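You operate a simulated robot arm through the tools that you are given. There is no shell and no other tool.

You run a simulated robot arm. Do the job below in one go: nothing can be reset, and whatever is moved stays where it is left.

Task
Let the green band bottle pass the arm; stop the white band one.
Fine: jog slowly, lower the stop arm between them; the white one ends at the arm; drive off after.

The check looks at the end state, three seconds after you hand in, the way a careful person would. Anything else that was tipped, shoved, dropped, spilled or broken makes it a failure.

Robot
A 7-joint arm with a two-finger parallel gripper, fixed in place. Base frame: the origin is on the floor under the middle of its stand, x ahead of it, y to its left, z up; the work surface is at about z = 900. Readings come in mm, degrees, newtons and seconds.
With the tool pointing down near the work surface it reaches from about 280 to 720 mm from the base axis. Its first joint turns from -166.0 to 166.0 degrees. Payload 1.57 kg.
Tool frame: the origin (TCP) lies between the finger pads and is the grasp point; the fingertips stand 30 mm ahead of it; z points along the fingers, y is the line along which they close. Largest opening 80 mm; finger width 17, thickness 12; the body of the gripper, 40 by 82 mm, starts 80 mm behind the TCP.
Orientation is told as [roll, pitch, yaw] about the base's x, y, z axes, in that order, counted from this pose: with the fingers straight down and closing along the base's y, the tool's x points along the base's -x, its y along +y and its z along -z.

Tools
- The arm moves only by the tool servo_tool. Its argument "deltas" is a list that holds one entry, the list of rows, each a list of 6 numbers: the shift along the base's x, y, z in units of 150 mm (1.0 is 150 mm), then the turn, a rotation vector about the base's x, y, z in units of 90 degrees (1.0 is 90 degrees). In form: [[[tx, ty, tz, ax, ay, az], ...]]. A call has 1 to 20 rows; each row is the pose to reach, as a shift and turn from the pose commanded when the call began. "fingers" is the finger opening in mm, from 0 to 80, set as the call begins (left out, the last holds). A call with a number of a shift or a turn outside -1 to 1 is refused whole. A row lasts 0.2 s, in which the tool goes at most 50 mm and 8.6 degrees; a call with a longer step from one row to the next is refused whole, and so is a gripper value outside its range. A pose out of reach is approached as far as the arm can. The call stops where the force on the tool passes 70 N (or 10 N more than at its start, if that is more) or the arm is blocked; 0.2 s more then pass. The fingers move at their own pace (about 72 mm/s each) and stop on an object; they squeeze with about 25 N. The grip force told is the motor's: it shows also when the fingers shut on nothing. Time passes only in rows, and 0.2 s behind the last, so rows that repeat a pose let the fingers close. The reply holds the time, the measured pose of the TCP, the force on the tool along the base axes, the opening and the grip force, in the units named above and with some noise, with the torque about the TCP (base axes, N m) and any sound that the robot's microphone picked up.
- Cameras (640 x 400 px; columns grow to the right, rows downward): "scene" is fixed at [409.5, -487.7, 1702.3]; the picture's right is [0.99, -0.11, 0.00], its down [-0.07, -0.62, -0.78] and it looks along [0.09, 0.77, -0.63] (base axes); focal length 356 px, centre (320, 200). "wrist" rides on the gripper at [72, -7, -122] in the tool frame; the picture's right is [0.09, 1.00, 0.00], its down [-0.84, 0.08, -0.54] and it looks along [-0.54, 0.05, 0.84] (tool axes); focal length 238 px, centre (320, 200).
- grab_frame(camera): a new picture of that camera. No time passes.
- move_column(by): slides the trunk up (or, below 0, down) by that many mm; the arm rides with it, the base frame stays. It gives what a move gives, with no picture.
- point_at(camera, pixels): for up to 12 pixels [column, row] of the newest picture of that camera ("zoom" is the newest enlarged one), the place [x, y, z] in the base frame of the surface seen there, good to about 3 mm, but the place of the scene camera against the robot may be out by one fixed shift of up to 25 mm in any direction. No time passes.
- close_up(camera, box): a new picture of the part [left, top, right, bottom] of that camera's present view, enlarged. No time passes.
- finish_job(): hands the job in; it is judged then, once.

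Unless the task says otherwise, let go and move clear before handing in.

The tools are called after "Emit:" as a command line: name --argument value ..., lists and objects as JSON in quotes. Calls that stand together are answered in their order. servo_tool: Moves the arm, as the interface text tells. Its arguments: {"type":"object","properties":{"deltas":{"type":"array","items":{"type":"array","items":{"type":"array","items":{"type":"number"}}}},"fingers":{"type":"number"}},"required":["deltas"]} The other tools are called the same way: move_column (by) moves the trunk up or down; grab_frame (camera) takes a picture; point_at (camera, pixels) gives the place of the surface under pixels of a picture; close_up (camera, box) takes an enlarged picture of a part of a camera's view; finish_job () hands the job in.

At the start:

```text
time: 0.0
ee_pos: [446.8, 175.8, 1307.0]
tool_rot: [-0.1, 0.0, 0.0]
wrist_force: [0.0, 0.1, -0.3]
moment: [0.02, 0.01, 0.01]
opening: 80.3
finger_force: 0.0
trunk travel left (down, up): [-425.0, 55.0]
```

scene: 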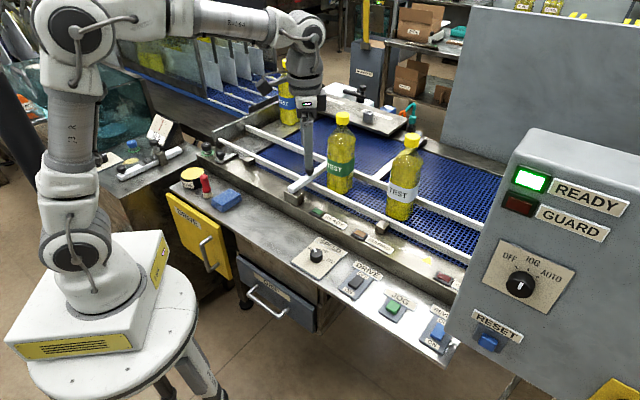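
wrist: 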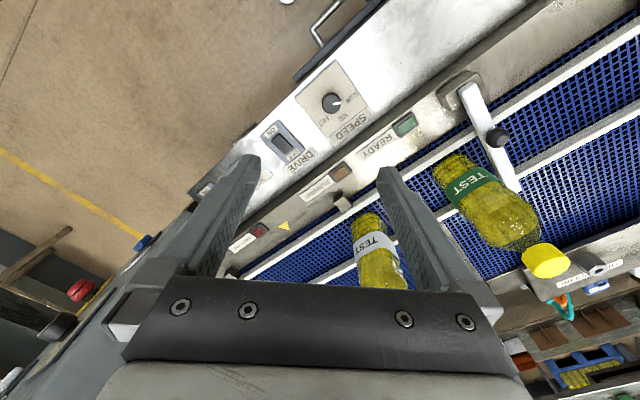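

The scene shows two bottles on the blue belt, green band near (340,155) and white band near (405,180), with a control panel in front carrying SPEED, DRIVE, JOG and READY. I'll look closer at these before moving.

Emit:
close_up --camera "scene" --box '[280, 220, 480, 345]'

Emit:
close_up --camera "scene" --box '[200, 60, 360, 160]'

Emit:
close_up --camera "scene" --box '[270, 100, 480, 231]'

Emit:
close_up --camera "scene" --box '[460, 150, 640, 375]'

Emit:
close_up --camera "scene" --box '[90, 100, 330, 250]'

Emit:
close_up --camera "wrist" --box '[220, 50, 540, 250]'

```text
3.20 times, centred on (380, 282) of scene
```

zoom: 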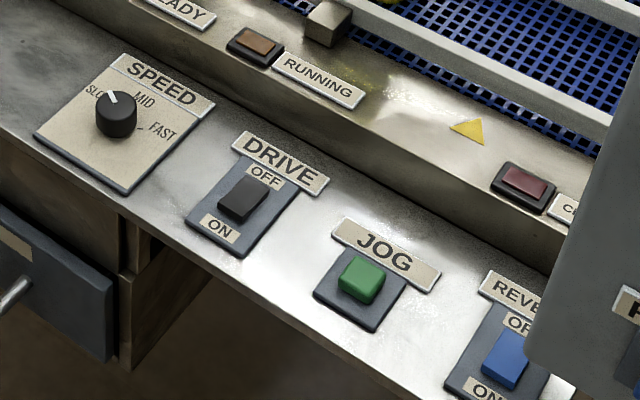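

```text
4.00 times, centred on (280, 110) of scene
```

zoom: 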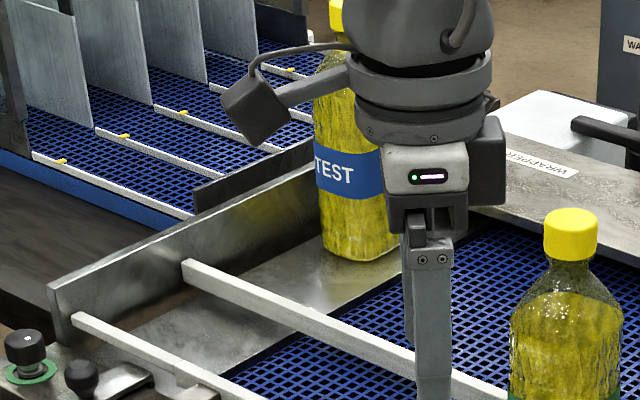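

```text
3.05 times, centred on (375, 166) of scene
```

zoom: 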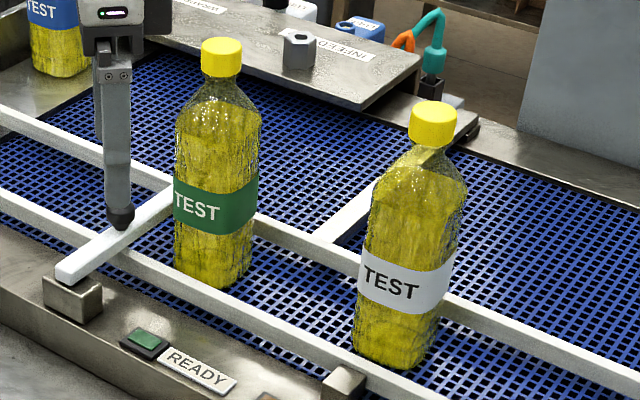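

```text
1.78 times, centred on (550, 262) of scene
```

zoom: 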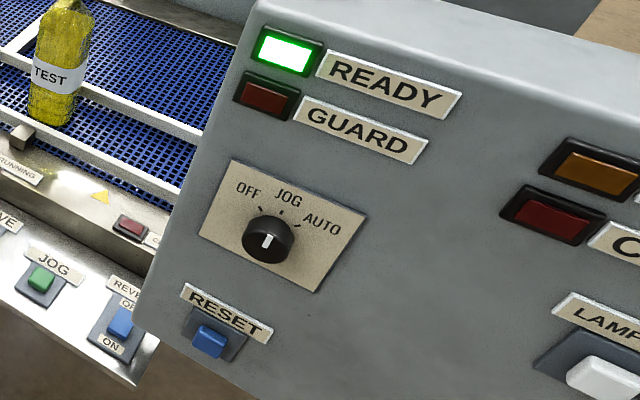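

```text
2.67 times, centred on (210, 175) of scene
```

zoom: 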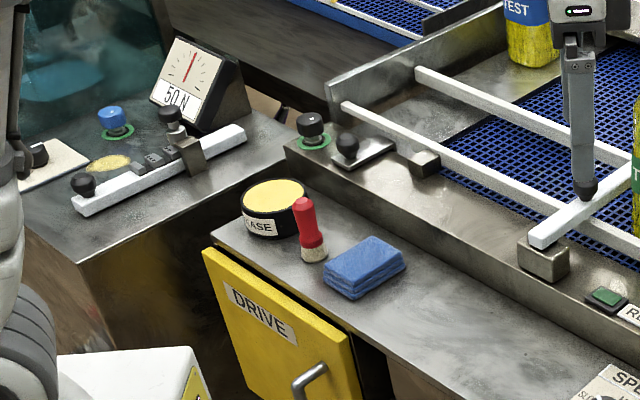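

```text
2.00 times, centred on (380, 150) of wrist
```

zoom: 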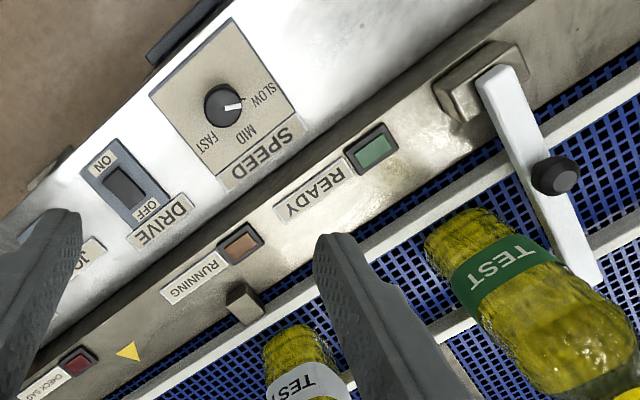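

The stop arm is the white bar with a black ball knob at about (308,180), with the green bottle right beside it. I'll measure the arm, bottles, rails and controls.

Emit:
close_up --camera "scene" --box '[270, 150, 366, 210]'

Emit:
grab_frame --camera "scene"

Emit:
grab_frame --camera "wrist"

Emit:
point_at --camera "scene" --pixels '[[309, 170], [295, 189], [320, 174], [293, 198], [342, 118], [411, 140], [319, 252], [356, 281], [392, 307], [437, 332], [340, 190], [400, 215]]'

Emit:
point_at --camera "wrist" --pixels '[[497, 138], [466, 90], [510, 180], [332, 103], [282, 143], [455, 90], [546, 260], [405, 124], [475, 76], [520, 160], [560, 150], [340, 203]]'

```text
6.67 times, centred on (318, 180) of scene
```

zoom: 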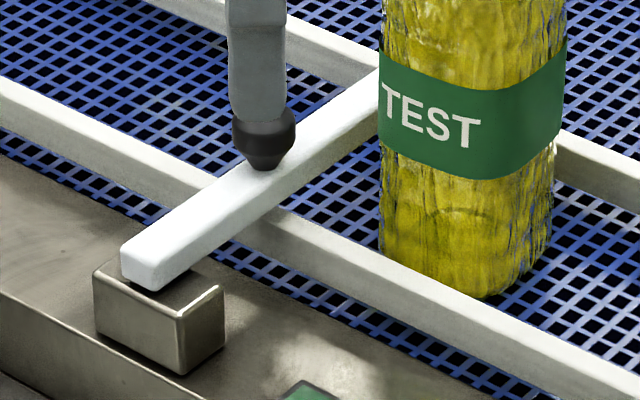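

```text
taken
```

scene: 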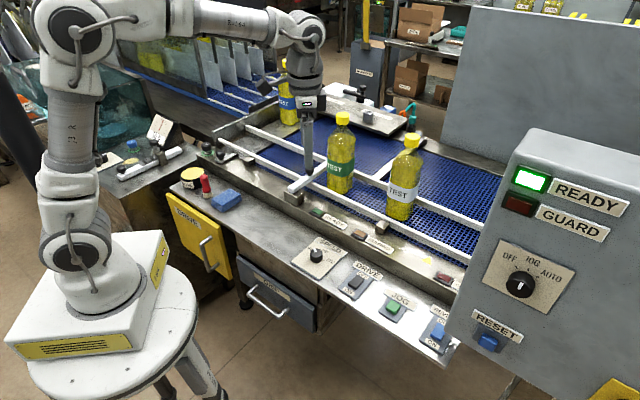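

```text
taken
```

wrist: 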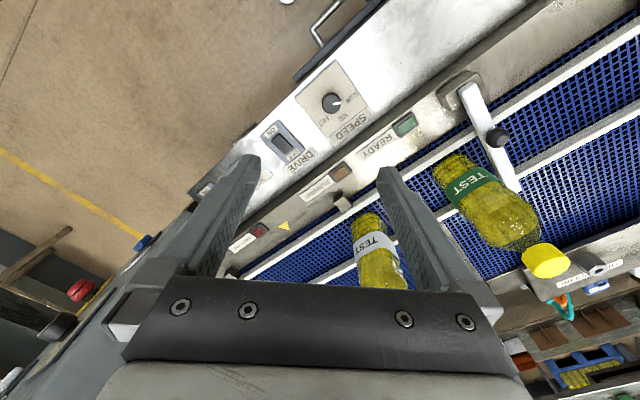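

```text
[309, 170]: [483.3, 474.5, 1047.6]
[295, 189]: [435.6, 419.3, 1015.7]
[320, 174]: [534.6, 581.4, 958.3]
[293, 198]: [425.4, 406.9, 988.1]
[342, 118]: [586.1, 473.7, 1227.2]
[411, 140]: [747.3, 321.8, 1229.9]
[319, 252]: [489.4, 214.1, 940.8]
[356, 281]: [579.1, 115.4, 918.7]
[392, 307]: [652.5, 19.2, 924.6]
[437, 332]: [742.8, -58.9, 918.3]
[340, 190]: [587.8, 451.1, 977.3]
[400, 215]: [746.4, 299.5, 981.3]
```

```text
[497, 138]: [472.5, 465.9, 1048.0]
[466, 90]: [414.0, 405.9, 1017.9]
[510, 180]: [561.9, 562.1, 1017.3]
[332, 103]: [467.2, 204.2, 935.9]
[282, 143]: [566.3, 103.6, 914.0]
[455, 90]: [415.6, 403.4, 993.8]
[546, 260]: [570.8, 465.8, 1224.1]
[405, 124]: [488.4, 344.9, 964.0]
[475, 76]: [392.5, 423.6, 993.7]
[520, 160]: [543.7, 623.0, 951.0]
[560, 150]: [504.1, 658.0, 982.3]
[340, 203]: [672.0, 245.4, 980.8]
```

The wrist camera puts the stop arm's knob at about [472,466,1048] with the bar top near z 1017; the scene camera reads roughly +15,+10 off. I'll zoom in on the controls, knobs and lamps.

Emit:
close_up --camera "scene" --box '[480, 230, 580, 300]'

Emit:
close_up --camera "scene" --box '[560, 190, 640, 260]'

Emit:
close_up --camera "scene" --box '[110, 110, 270, 210]'

Emit:
close_up --camera "scene" --box '[290, 230, 370, 280]'

Emit:
close_up --camera "wrist" --box '[420, 50, 580, 150]'

Emit:
close_up --camera "scene" --box '[400, 240, 500, 370]'

Emit:
point_at --camera "scene" --pixels '[[519, 285], [530, 180], [489, 342], [130, 145], [155, 150], [170, 145], [357, 110], [445, 279], [220, 155], [205, 145], [382, 226], [247, 157]]'

```text
5.71 times, centred on (530, 265) of scene
```

zoom: 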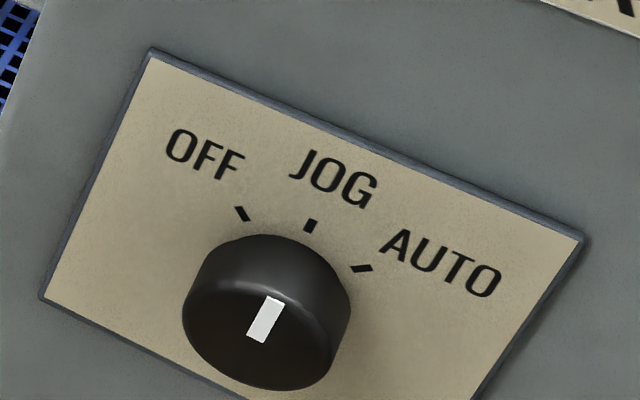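

```text
5.71 times, centred on (600, 225) of scene
```

zoom: 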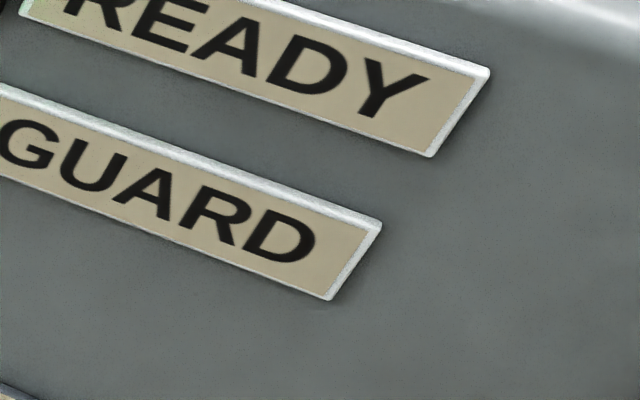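

```text
4.00 times, centred on (190, 160) of scene
```

zoom: 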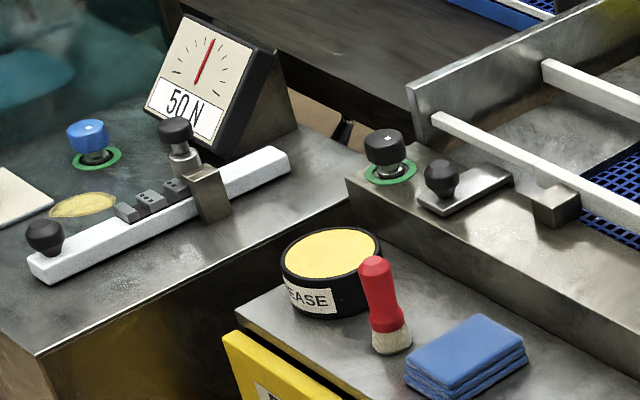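

```text
8.00 times, centred on (330, 255) of scene
```

zoom: 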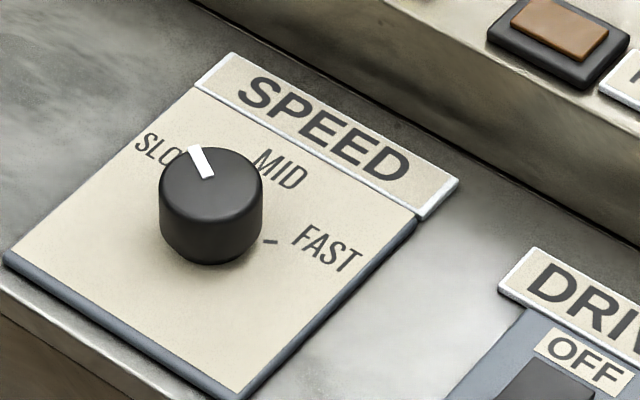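

```text
4.00 times, centred on (500, 100) of wrist
```

zoom: 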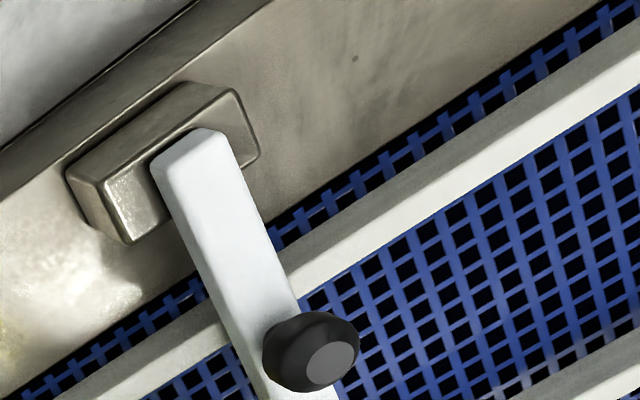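

```text
3.08 times, centred on (450, 305) of scene
```

zoom: 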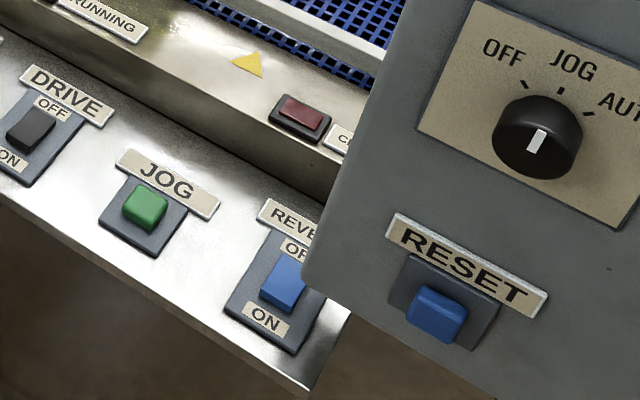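

```text
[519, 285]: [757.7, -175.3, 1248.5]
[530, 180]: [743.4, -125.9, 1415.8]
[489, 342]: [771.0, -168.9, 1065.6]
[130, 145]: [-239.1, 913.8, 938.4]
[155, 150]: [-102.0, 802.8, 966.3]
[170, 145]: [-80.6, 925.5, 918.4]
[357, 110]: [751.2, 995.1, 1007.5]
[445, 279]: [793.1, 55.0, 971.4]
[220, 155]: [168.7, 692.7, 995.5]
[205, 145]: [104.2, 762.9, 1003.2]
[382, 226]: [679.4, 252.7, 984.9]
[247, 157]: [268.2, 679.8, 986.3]
```

Readings: mode selector (519,285) points at JOG with READY lit, SPEED points near SLOW, DRIVE is OFF. I'll move the arm at a safe height to look at the stop arm's pivot with the wrist camera.

Emit:
servo_tool --deltas '[[[-0.1, 0.16, 0, 0, 0, 0], [-0.2, 0.32, 0, 0, 0, 0], [-0.3, 0.48, 0, 0, 0, 0], [-0.4, 0.64, 0, 0, 0, 0], [-0.5, 0.8, 0, 0, 0, 0]]]'

Emit:
servo_tool --deltas '[[[-0.1, 0.16, 0, 0, 0, 0], [-0.2, 0.32, 0, 0, 0, 0], [-0.3, 0.48, 0, 0, 0, 0], [-0.4, 0.64, 0, 0, 0, 0], [-0.5, 0.8, 0, 0, 0, 0]]]'

Emit:
grab_frame --camera "wrist"

Emit:
grab_frame --camera "scene"

```text
time: 1.2
ee_pos: [375.0, 297.5, 1307.4]
tool_rot: [0.0, 0.0, 0.1]
wrist_force: [-0.2, 0.2, 0.5]
moment: [0.0, -0.02, 0.0]
opening: 79.7
finger_force: 0.0
trunk travel left (down, up): [-425.0, 55.0]
```

```text
time: 2.4
ee_pos: [297.9, 417.7, 1308.6]
tool_rot: [0.1, 0.0, 0.1]
wrist_force: [-0.9, 0.7, -0.5]
moment: [0.0, -0.01, -0.01]
opening: 80.0
finger_force: 0.1
trunk travel left (down, up): [-425.0, 55.0]
```

```text
taken
```

wrist: 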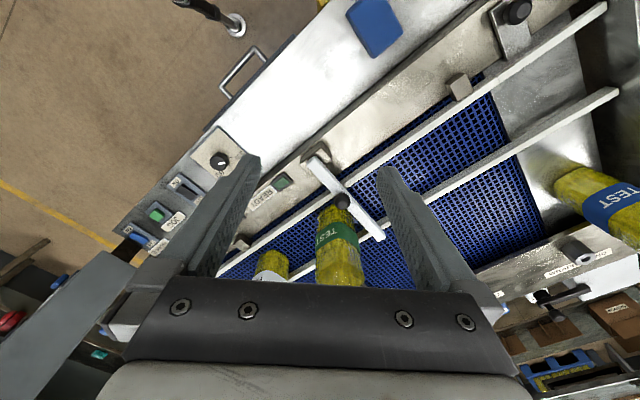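

```text
taken
```

scene: 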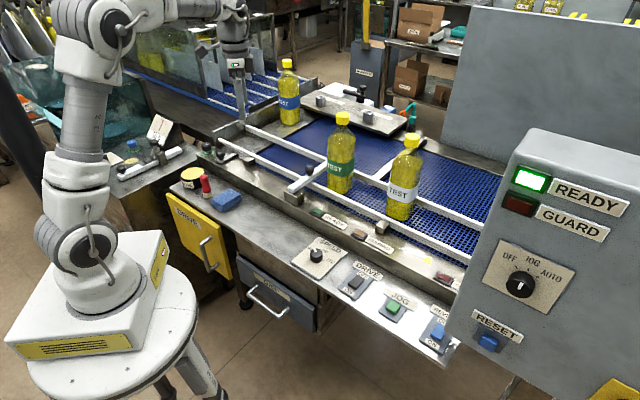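

Emit:
close_up --camera "wrist" --box '[280, 130, 400, 250]'

Emit:
close_up --camera "scene" --box '[200, 60, 440, 210]'

Emit:
close_up --camera "scene" --box '[270, 155, 350, 210]'

Emit:
close_up --camera "wrist" --box '[110, 130, 300, 260]'

Emit:
point_at --camera "wrist" --pixels '[[341, 202], [315, 162], [335, 185], [360, 218], [375, 235], [600, 195], [565, 175], [310, 152], [280, 182], [221, 162], [545, 235], [465, 90]]'

Emit:
point_at --camera "scene" --pixels '[[310, 170], [289, 105], [288, 62], [342, 116], [411, 140], [340, 188], [402, 214], [330, 130], [220, 155], [268, 148], [296, 187], [305, 180]]'

```text
3.33 times, centred on (340, 190) of wrist
```

zoom: 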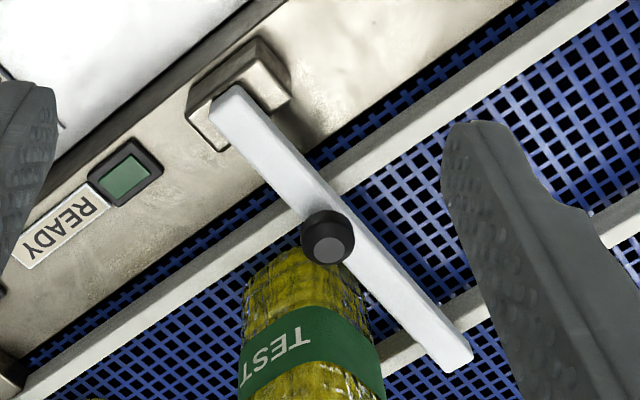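

```text
2.67 times, centred on (320, 135) of scene
```

zoom: 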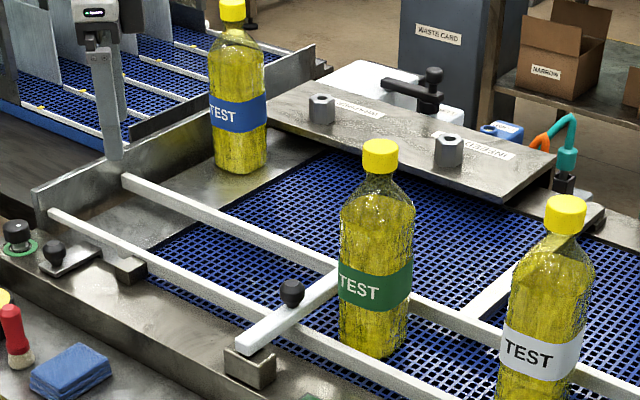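

```text
7.27 times, centred on (310, 182) of scene
```

zoom: 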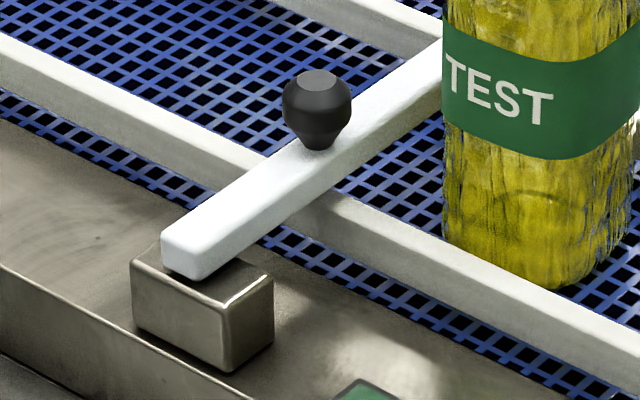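

```text
3.08 times, centred on (205, 195) of wrist
```

zoom: 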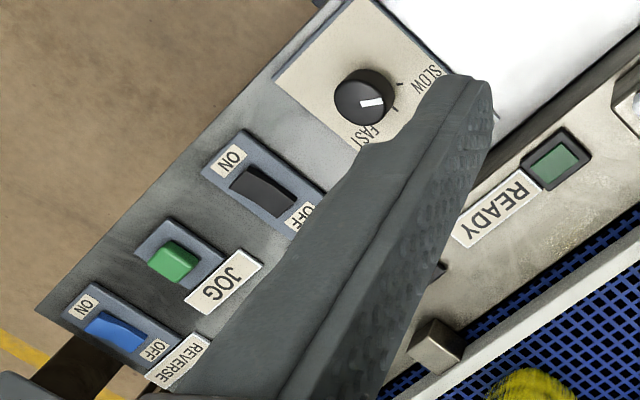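

```text
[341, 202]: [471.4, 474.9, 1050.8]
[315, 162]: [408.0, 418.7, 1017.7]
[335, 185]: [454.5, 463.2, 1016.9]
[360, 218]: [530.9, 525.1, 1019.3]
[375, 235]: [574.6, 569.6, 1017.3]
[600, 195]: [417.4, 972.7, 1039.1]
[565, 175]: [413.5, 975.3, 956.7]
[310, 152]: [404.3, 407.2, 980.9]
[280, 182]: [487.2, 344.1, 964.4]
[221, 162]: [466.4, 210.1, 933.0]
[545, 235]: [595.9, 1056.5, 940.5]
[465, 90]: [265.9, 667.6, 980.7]
```

```text
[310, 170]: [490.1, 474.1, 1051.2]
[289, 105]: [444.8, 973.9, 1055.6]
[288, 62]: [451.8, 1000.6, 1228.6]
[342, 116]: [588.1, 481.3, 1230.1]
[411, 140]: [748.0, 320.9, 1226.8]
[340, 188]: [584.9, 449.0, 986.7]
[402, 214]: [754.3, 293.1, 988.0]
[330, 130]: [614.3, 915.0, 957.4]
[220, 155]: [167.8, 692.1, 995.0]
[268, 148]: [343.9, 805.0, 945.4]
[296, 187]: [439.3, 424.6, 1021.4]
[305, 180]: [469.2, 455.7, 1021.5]
```

The bar runs from the block near (315,162) in the wrist view to its tip at (375,235), lying flat at z≈1017, with the knob at [471,474,1051]. I'll turn the tool so the fingers close along the belt direction and approach for a closer look at the pivot.

Emit:
servo_tool --deltas '[[[0.1, 0.006, -0.09, 0, 0, 0.059], [0.2, 0.012, -0.18, 0, 0, 0.118], [0.3, 0.018, -0.27, 0, 0, 0.177], [0.4, 0.024, -0.36, 0, 0, 0.237], [0.5, 0.03, -0.45, 0, 0, 0.296], [0.6, 0.036, -0.54, 0, 0, 0.355], [0.7, 0.042, -0.63, 0, 0, 0.414], [0.8, 0.047, -0.72, 0, 0, 0.473]]]' --fingers 60

Emit:
grab_frame --camera "wrist"

Emit:
close_up --camera "wrist" --box '[220, 20, 420, 180]'

Emit:
grab_frame --camera "scene"

```text
time: 4.2
ee_pos: [417.4, 423.5, 1199.9]
tool_rot: [0.0, 0.0, 42.7]
wrist_force: [0.1, 0.1, 0.3]
moment: [-0.02, 0.0, 0.01]
opening: 59.9
finger_force: 0.1
trunk travel left (down, up): [-425.0, 55.0]
```

```text
taken
```

wrist: 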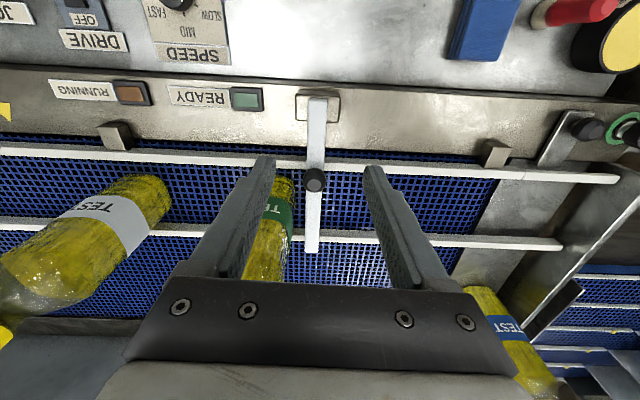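

```text
2.50 times, centred on (320, 100) of wrist
```

zoom: 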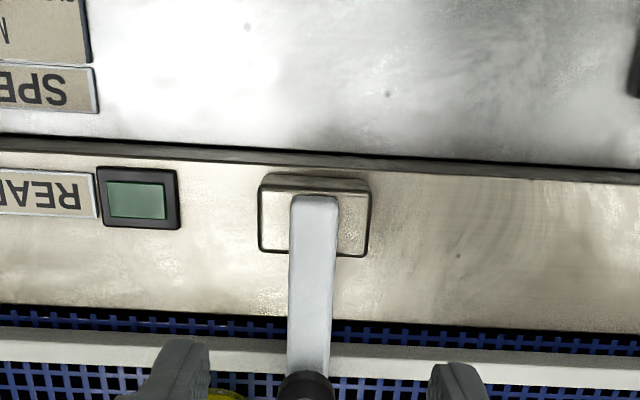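

```text
taken
```

scene: 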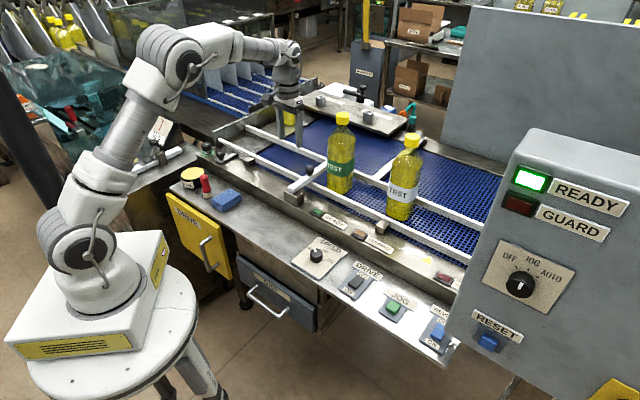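

The view is now square to the belt: bar at columns 305–325, green bottle at left (upstream), white further left. I'll measure the bar, knob, bottle and rails accurately.

Emit:
point_at --camera "wrist" --pixels '[[315, 181], [318, 100], [317, 150], [313, 248], [308, 220], [321, 220], [300, 105], [337, 105], [285, 190], [150, 188], [500, 295], [260, 255]]'

Emit:
close_up --camera "wrist" --box '[250, 70, 380, 190]'

Emit:
close_up --camera "wrist" --box '[130, 0, 270, 80]'

```text
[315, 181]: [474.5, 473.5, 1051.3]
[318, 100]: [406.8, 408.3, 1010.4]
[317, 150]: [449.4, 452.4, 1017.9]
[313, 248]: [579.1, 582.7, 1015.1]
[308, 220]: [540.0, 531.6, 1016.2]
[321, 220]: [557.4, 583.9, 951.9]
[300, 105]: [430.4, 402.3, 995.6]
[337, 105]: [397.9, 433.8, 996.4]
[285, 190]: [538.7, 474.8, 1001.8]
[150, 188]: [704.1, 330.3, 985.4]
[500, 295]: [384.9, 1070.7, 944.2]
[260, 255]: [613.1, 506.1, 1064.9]
```

```text
3.33 times, centred on (315, 130) of wrist
```

zoom: 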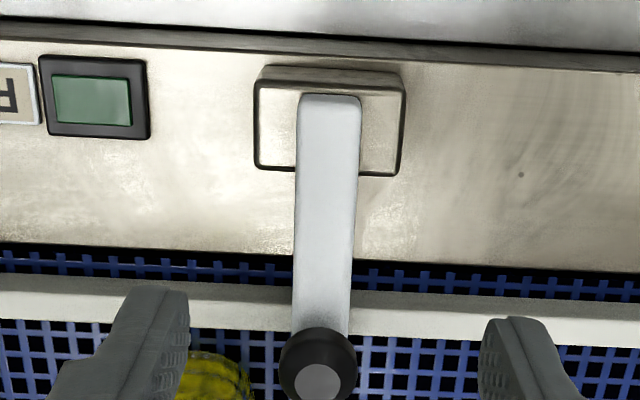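

```text
4.57 times, centred on (200, 40) of wrist
```

zoom: 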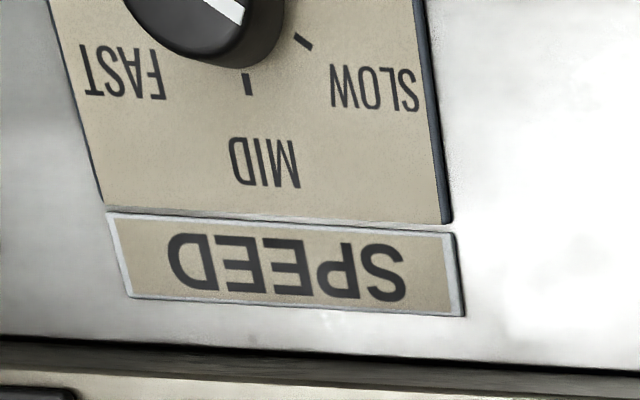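

SPEED's pointer faces the SLOW tick (303,40 in the zoom), and the bar lies along the 45° line. I'll check the green bottle's exact outline before bringing the gripper beside it.

Emit:
close_up --camera "wrist" --box '[200, 160, 360, 290]'

Emit:
point_at --camera "wrist" --pixels '[[288, 183], [275, 192], [288, 200], [280, 212], [270, 222], [284, 230], [265, 240], [280, 250], [255, 262], [270, 270], [250, 275], [292, 210]]'

Emit:
point_at --camera "scene" --pixels '[[342, 113], [342, 125], [340, 140], [330, 145], [352, 145], [328, 170], [340, 175], [353, 170], [330, 185], [340, 192], [351, 186], [341, 160]]'

```text
3.08 times, centred on (280, 225) of wrist
```

zoom: 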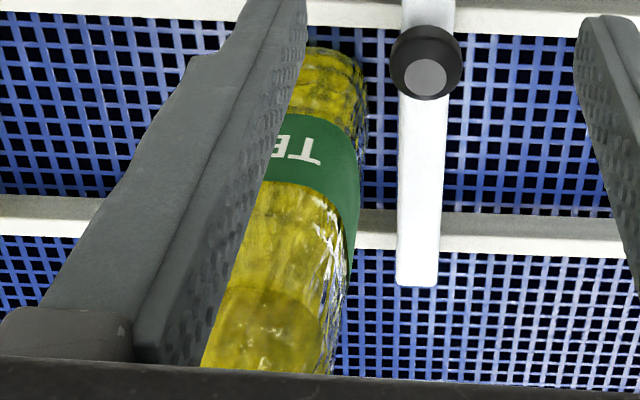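

```text
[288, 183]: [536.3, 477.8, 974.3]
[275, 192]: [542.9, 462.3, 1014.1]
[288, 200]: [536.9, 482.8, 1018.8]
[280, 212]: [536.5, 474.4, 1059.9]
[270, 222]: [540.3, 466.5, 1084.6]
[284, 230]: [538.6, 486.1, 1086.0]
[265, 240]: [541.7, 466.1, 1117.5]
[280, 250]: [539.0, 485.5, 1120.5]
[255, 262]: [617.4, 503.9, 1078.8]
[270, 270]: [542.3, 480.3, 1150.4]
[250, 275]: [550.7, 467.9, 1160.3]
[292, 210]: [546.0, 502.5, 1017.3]
```

```text
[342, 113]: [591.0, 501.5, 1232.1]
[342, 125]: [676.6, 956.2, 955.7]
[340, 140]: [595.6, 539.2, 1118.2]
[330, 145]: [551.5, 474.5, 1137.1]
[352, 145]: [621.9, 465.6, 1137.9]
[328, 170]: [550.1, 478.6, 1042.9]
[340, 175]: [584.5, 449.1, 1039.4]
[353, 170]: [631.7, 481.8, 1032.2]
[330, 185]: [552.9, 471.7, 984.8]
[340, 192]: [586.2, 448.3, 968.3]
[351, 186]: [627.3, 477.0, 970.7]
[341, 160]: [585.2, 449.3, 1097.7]
```

The green bottle's near surface is at x≈536–546 with its centre near [573,478], radius ~37, so the gripper clears it at the knob. Moving to just above the knob at [474.5,473.5] with yaw 45°.

Emit:
servo_tool --deltas '[[[0.095, 0.083, -0.15, 0, 0, 0.006], [0.19, 0.166, -0.3, 0, 0, 0.012], [0.285, 0.25, -0.45, 0, 0, 0.018], [0.38, 0.333, -0.6, 0, 0, 0.025]]]' --fingers 60

Emit:
grab_frame --camera "wrist"

Emit:
grab_frame --camera "scene"

```text
time: 5.2
ee_pos: [473.1, 473.4, 1107.4]
tool_rot: [0.0, 0.0, 45.1]
wrist_force: [-0.1, 0.1, -0.2]
moment: [-0.01, -0.02, -0.01]
opening: 60.3
finger_force: 0.0
trunk travel left (down, up): [-425.0, 55.0]
```

```text
taken
```

wrist: 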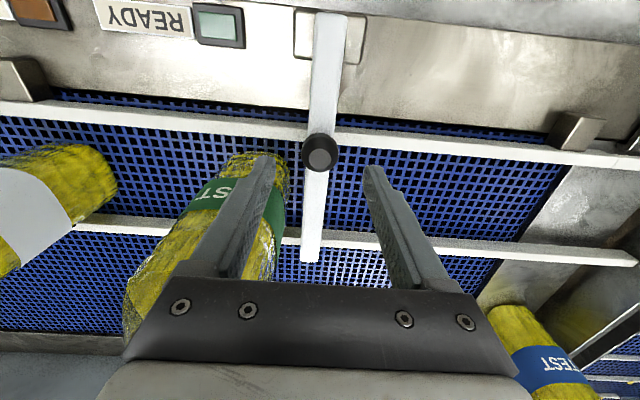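

```text
taken
```

scene: 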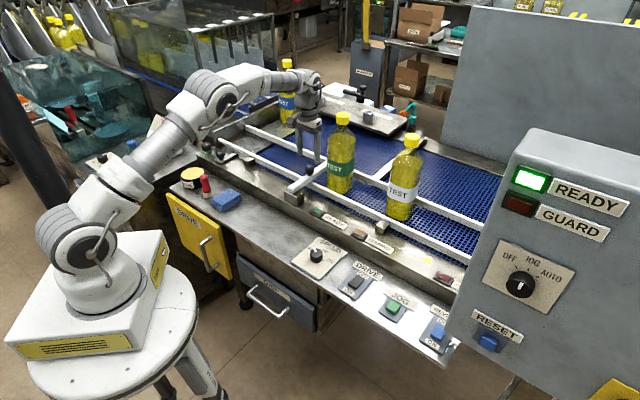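

The knob shows at (320,152) between the fingers. I'll re-measure it and the pivot, and zoom on the pivot.

Emit:
point_at --camera "wrist" --pixels '[[319, 155], [308, 150], [330, 150], [328, 60], [330, 20], [322, 110], [300, 40], [355, 40], [345, 100], [310, 255], [270, 120], [270, 235]]'

Emit:
close_up --camera "wrist" --box '[270, 0, 390, 75]'

Emit:
close_up --camera "scene" --box '[270, 140, 366, 210]'

```text
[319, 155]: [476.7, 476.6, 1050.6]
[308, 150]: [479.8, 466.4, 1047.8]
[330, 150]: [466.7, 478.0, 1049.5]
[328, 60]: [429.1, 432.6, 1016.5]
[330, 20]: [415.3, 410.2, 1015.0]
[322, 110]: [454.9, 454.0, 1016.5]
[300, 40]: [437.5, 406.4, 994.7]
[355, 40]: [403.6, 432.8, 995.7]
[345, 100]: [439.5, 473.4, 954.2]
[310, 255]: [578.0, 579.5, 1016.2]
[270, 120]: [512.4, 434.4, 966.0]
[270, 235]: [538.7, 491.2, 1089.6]
```

```text
5.33 times, centred on (330, 38) of wrist
```

zoom: 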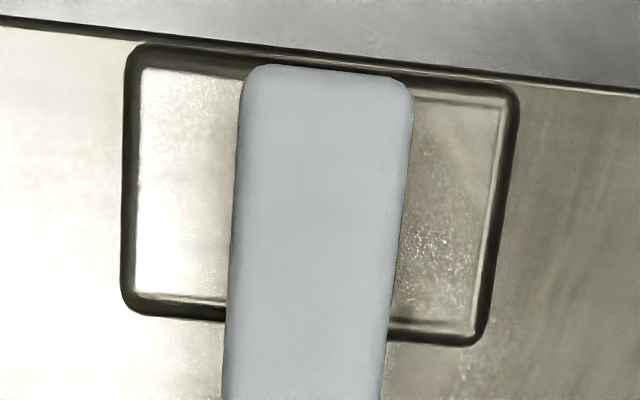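

```text
5.71 times, centred on (318, 175) of scene
```

zoom: 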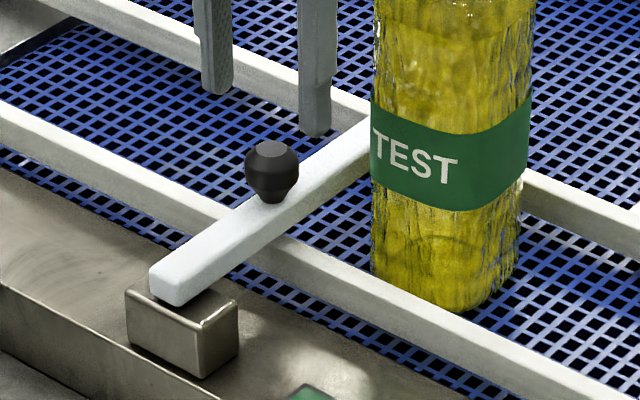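

Knob centre is about [474.5,474], top z 1051. Descending so the pads straddle the knob with the tips just above the bar (z≈1019).

Emit:
servo_tool --deltas '[[[0.004, 0.002, -0.1, 0, 0, 0], [0.009, 0.004, -0.2, 0, 0, 0], [0.009, 0.004, -0.3, 0, 0, 0], [0.009, 0.004, -0.385, 0, 0, 0]]]' --fingers 60

Emit:
grab_frame --camera "wrist"

Emit:
close_up --camera "scene" --box '[260, 60, 420, 210]'

```text
time: 6.2
ee_pos: [476.8, 475.0, 1050.7]
tool_rot: [0.0, 0.0, 44.9]
wrist_force: [0.6, 0.3, -0.6]
moment: [0.02, -0.01, 0.01]
opening: 60.1
finger_force: 0.0
trunk travel left (down, up): [-425.0, 55.0]
```

```text
taken
```

wrist: 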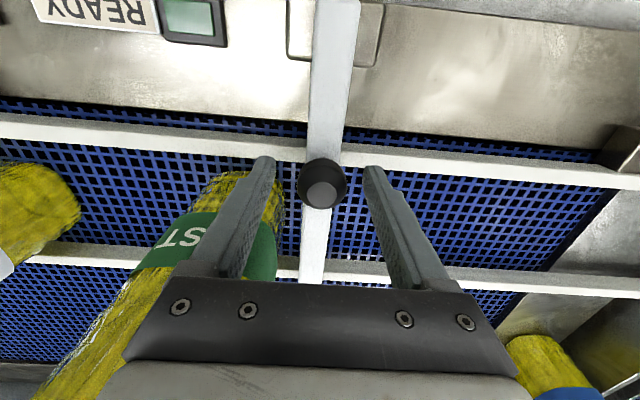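

```text
2.67 times, centred on (340, 135) of scene
```

zoom: 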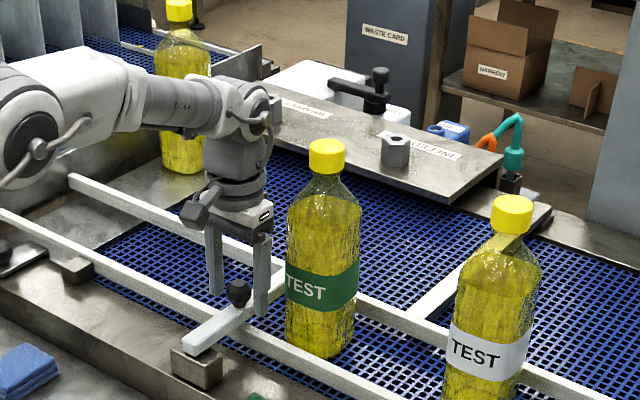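

The knob (322,185) is centred between the fingertips (262 and 375). Closing on it while holding still.

Emit:
servo_tool --deltas '[[[0, 0, 0, 0, 0, 0], [0, 0, 0, 0, 0, 0], [0, 0, 0, 0, 0, 0]]]' --fingers 15

Emit:
grab_frame --camera "wrist"

```text
time: 7.0
ee_pos: [474.7, 476.3, 1050.3]
tool_rot: [0.1, 0.0, 44.9]
wrist_force: [-4.1, 5.8, -2.1]
moment: [0.24, -0.05, 0.07]
opening: 31.2
finger_force: 40.4
trunk travel left (down, up): [-425.0, 55.0]
```

```text
taken
```

wrist: 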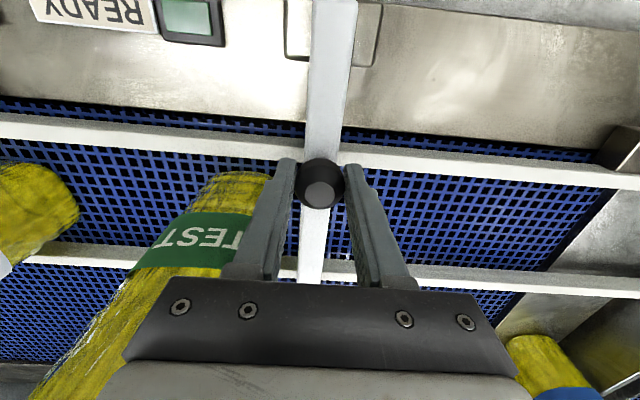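

The fingers hold the knob (opening 31.2 mm). Testing with a small 8 mm lift to learn how the arm moves.

Emit:
servo_tool --deltas '[[[0, 0, 0.013, 0, 0, 0], [0, 0, 0.027, 0, 0, 0], [0, 0, 0.04, 0, 0, 0], [0, 0, 0.053, 0, 0, 0]]]'

Emit:
close_up --camera "scene" --box '[260, 120, 380, 210]'

Emit:
grab_frame --camera "wrist"

```text
time: 8.0
ee_pos: [473.5, 473.6, 1057.9]
tool_rot: [0.0, 0.4, 44.8]
wrist_force: [-13.2, -1.0, -21.0]
moment: [0.64, -0.49, 0.02]
opening: 31.6
finger_force: 40.1
trunk travel left (down, up): [-425.0, 55.0]
```

```text
4.44 times, centred on (320, 165) of scene
```

zoom: 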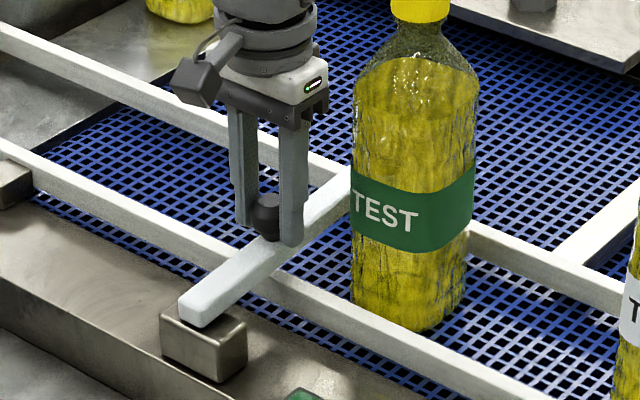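

```text
taken
```

wrist: 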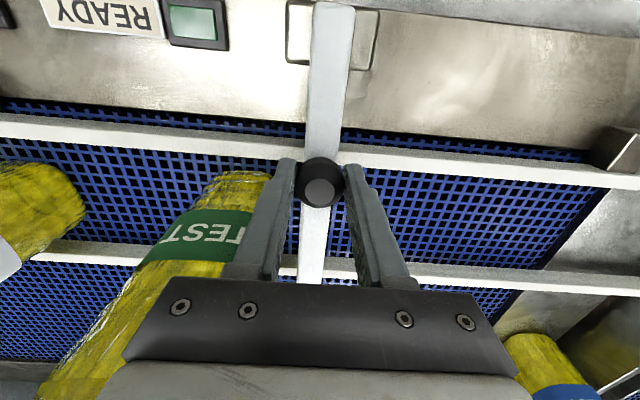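

The lift met about 21 N down with a 0.8 Nm moment about the belt axis, suggesting a hinge with friction. I'll measure the bar's tilt.

Emit:
point_at --camera "wrist" --pixels '[[330, 15], [325, 60], [322, 110], [320, 145], [314, 220], [311, 270], [319, 188], [300, 45]]'

Emit:
grab_frame --camera "scene"

Emit:
point_at --camera "scene" --pixels '[[306, 183], [300, 188], [329, 166], [333, 163], [313, 178]]'

```text
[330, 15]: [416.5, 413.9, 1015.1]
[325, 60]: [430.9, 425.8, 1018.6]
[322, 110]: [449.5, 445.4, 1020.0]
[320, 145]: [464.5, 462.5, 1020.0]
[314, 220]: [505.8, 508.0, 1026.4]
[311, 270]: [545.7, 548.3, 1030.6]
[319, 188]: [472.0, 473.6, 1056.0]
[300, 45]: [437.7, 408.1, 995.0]
```

```text
taken
```

scene: 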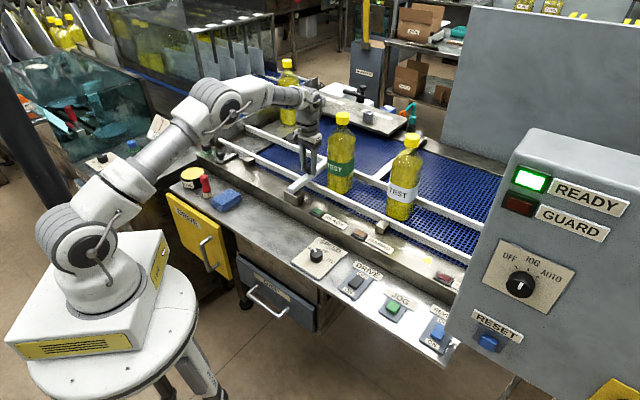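

```text
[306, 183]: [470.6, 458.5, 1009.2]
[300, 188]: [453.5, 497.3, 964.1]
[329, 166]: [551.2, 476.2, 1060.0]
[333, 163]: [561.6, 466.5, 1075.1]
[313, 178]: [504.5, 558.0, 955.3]
```

The bar tilted about 4.5° with its hinge near u≈593 along the bar, so it's a stiff horizontal hinge at the block. I'll now rotate the gripper together with the bar about that hinge, up to about 30°, and check the forces.

Emit:
servo_tool --deltas '[[[-0.0198, -0.0198, -0.009, 0.0393, -0.0393, 0], [-0.0424, -0.0424, 0.032, 0.0786, -0.0786, 0], [-0.0676, -0.0676, 0.0707, 0.1179, -0.1179, 0], [-0.0948, -0.0948, 0.1057, 0.1571, -0.1571, 0], [-0.1245, -0.1245, 0.1373, 0.1964, -0.1964, 0], [-0.1556, -0.1556, 0.1653, 0.2357, -0.2357, 0]]]'

Emit:
close_up --camera "scene" --box '[260, 90, 400, 210]'

Emit:
grab_frame --camera "wrist"

```text
time: 9.4
ee_pos: [452.7, 453.2, 1086.9]
tool_rot: [0.0, -30.4, 45.0]
wrist_force: [-8.3, 12.4, 11.7]
moment: [-0.32, 0.45, 0.19]
opening: 31.3
finger_force: 40.1
trunk travel left (down, up): [-425.0, 55.0]
```

```text
3.33 times, centred on (330, 150) of scene
```

zoom: 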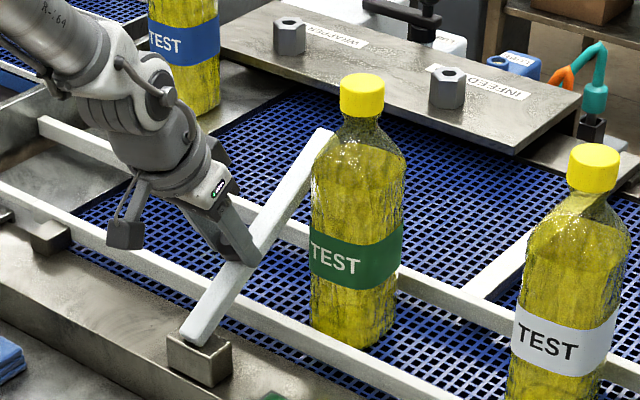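

```text
taken
```

wrist: 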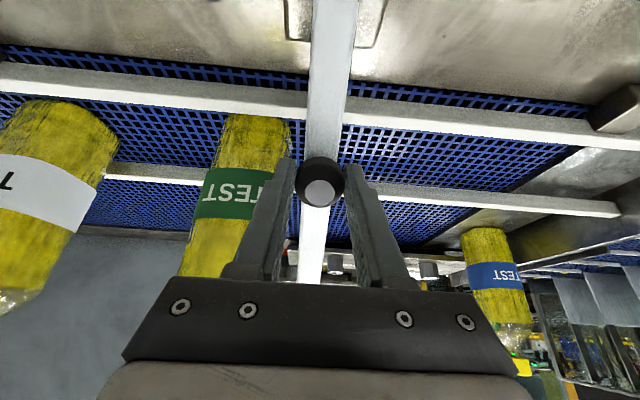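

The bar follows cleanly (now ~30°), and the forces are small (about 12 N radial and lateral), so I'll refine the hinge estimate to u≈588, z≈1010 and continue to 60°.

Emit:
servo_tool --deltas '[[[-0.0244, -0.0104, 0.0493, 0.0393, -0.0393, 0], [-0.0586, -0.0446, 0.0743, 0.0786, -0.0786, 0], [-0.0942, -0.0802, 0.0947, 0.1179, -0.1179, 0], [-0.1312, -0.1172, 0.1103, 0.1571, -0.1571, 0], [-0.1687, -0.1547, 0.1213, 0.1964, -0.1964, 0], [-0.2069, -0.1929, 0.1283, 0.2357, -0.2357, 0]]]'

Emit:
close_up --camera "scene" --box '[220, 80, 380, 220]'

Emit:
grab_frame --camera "wrist"

```text
time: 10.8
ee_pos: [419.8, 421.5, 1098.5]
tool_rot: [0.1, -59.4, 44.9]
wrist_force: [-8.2, 2.9, -23.9]
moment: [-0.15, 0.37, 0.1]
opening: 31.2
finger_force: 40.4
trunk travel left (down, up): [-425.0, 55.0]
```

```text
2.86 times, centred on (300, 150) of scene
```

zoom: 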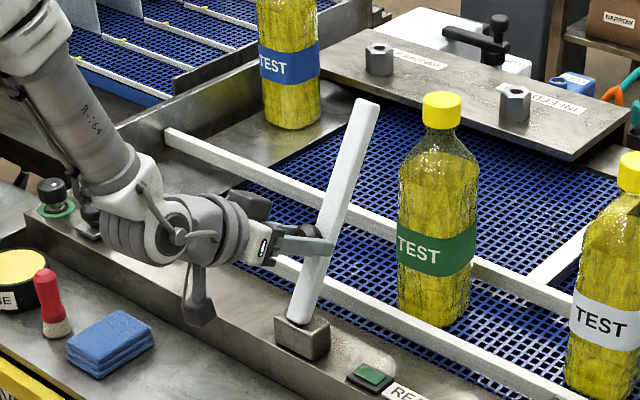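

```text
taken
```

wrist: 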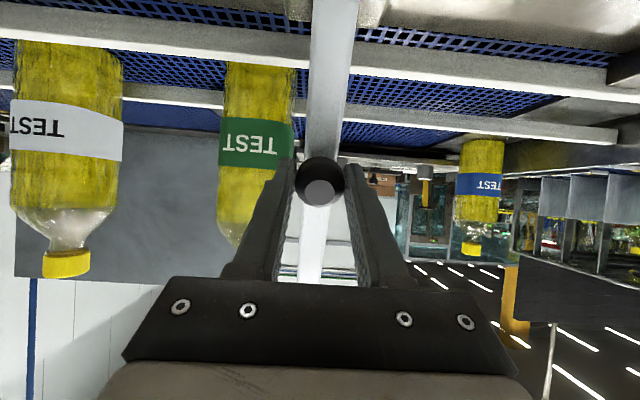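

At 60° the bar is well up; measured TCP fits a hinge at u≈591.5, z≈1006. Continuing to about 85° so the bar tip fully clears the bottle.

Emit:
servo_tool --deltas '[[[-0.0507, -0.0413, -0.035, 0.0393, -0.0393, 0], [-0.0881, -0.0787, -0.0407, 0.0786, -0.0786, 0], [-0.1258, -0.1164, -0.051, 0.1179, -0.1179, 0], [-0.1621, -0.1527, -0.0657, 0.1571, -0.1571, 0], [-0.1973, -0.1879, -0.085, 0.1964, -0.1964, 0]]]'

Emit:
close_up --camera "scene" --box '[220, 80, 380, 220]'

Emit:
grab_frame --camera "wrist"

```text
time: 12.0
ee_pos: [395.8, 395.7, 1092.9]
tool_rot: [1.4, -85.6, 43.3]
wrist_force: [24.3, 24.4, 8.0]
moment: [-0.21, 0.25, 0.03]
opening: 31.7
finger_force: 39.8
trunk travel left (down, up): [-425.0, 55.0]
```

```text
2.86 times, centred on (300, 150) of scene
```

zoom: 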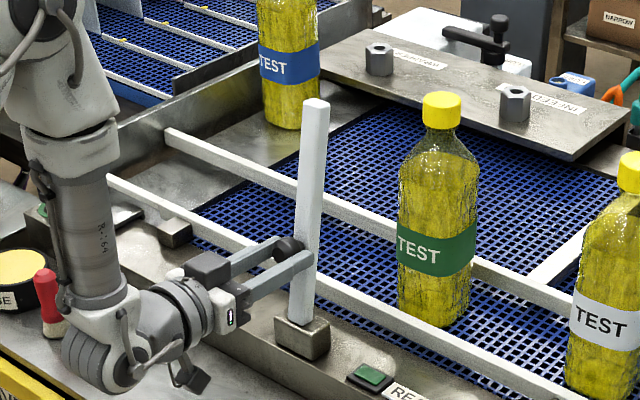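

```text
taken
```

wrist: 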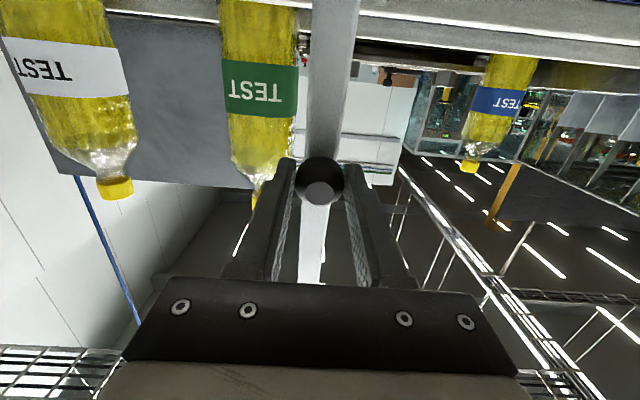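

The bar is now nearly vertical at zoom (310,200); the 34 N outward push suggests it's near its stop, so I'll go no further. Checking that the low wrist clears the bench before letting go.

Emit:
grab_frame --camera "scene"

Emit:
point_at --camera "scene" --pixels '[[250, 210], [246, 195], [255, 213], [285, 215], [270, 198], [225, 200], [235, 185], [207, 185], [329, 118], [326, 185], [322, 160]]'

Emit:
close_up --camera "scene" --box '[160, 120, 340, 240]'

```text
taken
```

scene: 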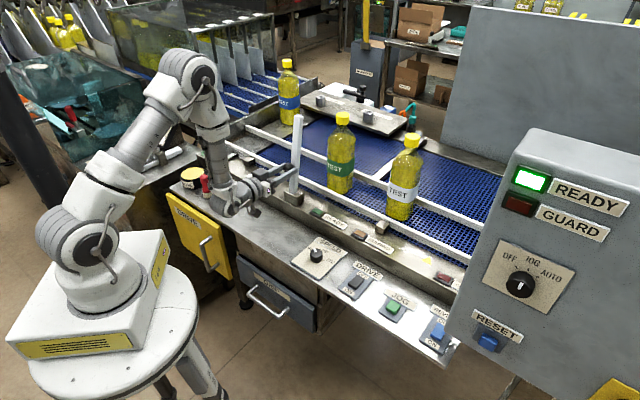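

```text
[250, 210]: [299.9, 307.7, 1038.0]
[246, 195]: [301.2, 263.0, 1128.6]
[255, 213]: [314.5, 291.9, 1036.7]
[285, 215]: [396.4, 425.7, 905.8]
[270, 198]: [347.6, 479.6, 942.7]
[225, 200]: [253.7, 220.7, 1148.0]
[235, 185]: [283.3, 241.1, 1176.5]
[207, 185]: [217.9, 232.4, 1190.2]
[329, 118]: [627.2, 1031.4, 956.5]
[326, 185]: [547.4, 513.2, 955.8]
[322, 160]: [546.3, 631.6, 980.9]
```

```text
3.33 times, centred on (250, 180) of scene
```

zoom: 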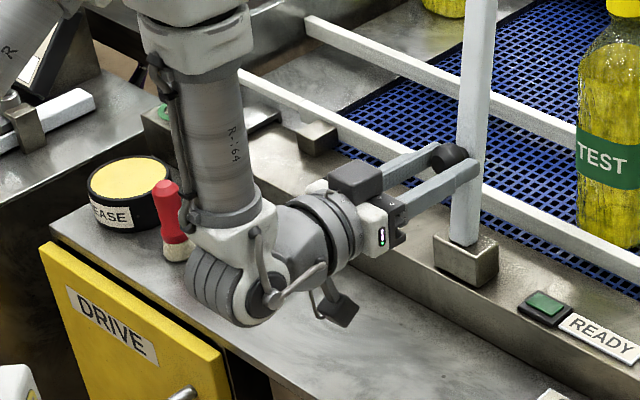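

The wrist is ~100 mm above the bench and clear. Measuring the raised bar's angle now.

Emit:
point_at --camera "scene" --pixels '[[297, 118], [296, 130], [296, 145], [295, 155], [294, 175], [293, 186], [289, 193], [297, 114]]'

Emit:
servo_tool --deltas '[[[0.012, 0.012, 0.003, 0, 0, 0], [0.024, 0.024, 0.006, 0, 0, 0]]]'

Emit:
grab_frame --camera "scene"

Emit:
point_at --camera "scene" --pixels '[[297, 118], [296, 130], [296, 145], [295, 155], [294, 175], [293, 186], [289, 193], [297, 114]]'

```text
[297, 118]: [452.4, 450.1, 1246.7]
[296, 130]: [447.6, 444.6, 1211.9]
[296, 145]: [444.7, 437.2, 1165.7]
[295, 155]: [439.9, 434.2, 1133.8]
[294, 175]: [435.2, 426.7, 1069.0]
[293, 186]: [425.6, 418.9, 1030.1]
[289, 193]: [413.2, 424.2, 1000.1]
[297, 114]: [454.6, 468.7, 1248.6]
```

```text
time: 12.6
ee_pos: [396.8, 397.2, 1093.3]
tool_rot: [2.1, -85.2, 42.7]
wrist_force: [11.3, 5.8, 15.3]
moment: [0.86, -0.84, -0.1]
opening: 31.5
finger_force: 40.8
trunk travel left (down, up): [-425.0, 55.0]
```

```text
taken
```

scene: 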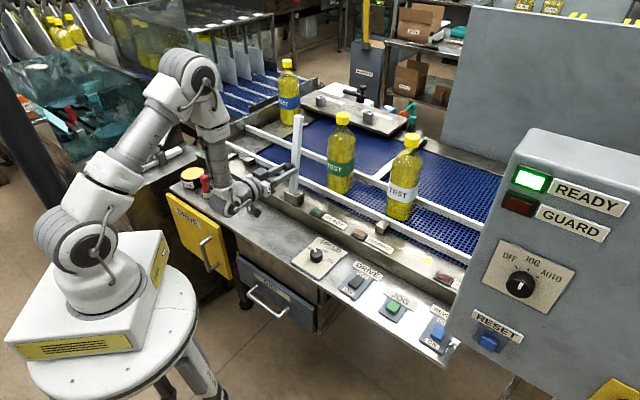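

```text
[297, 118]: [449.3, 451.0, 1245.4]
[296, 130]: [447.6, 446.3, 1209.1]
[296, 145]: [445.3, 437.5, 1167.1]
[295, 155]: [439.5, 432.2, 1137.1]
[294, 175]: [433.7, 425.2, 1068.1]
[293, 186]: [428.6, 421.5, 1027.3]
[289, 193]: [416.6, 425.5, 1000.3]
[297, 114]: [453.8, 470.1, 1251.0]
```

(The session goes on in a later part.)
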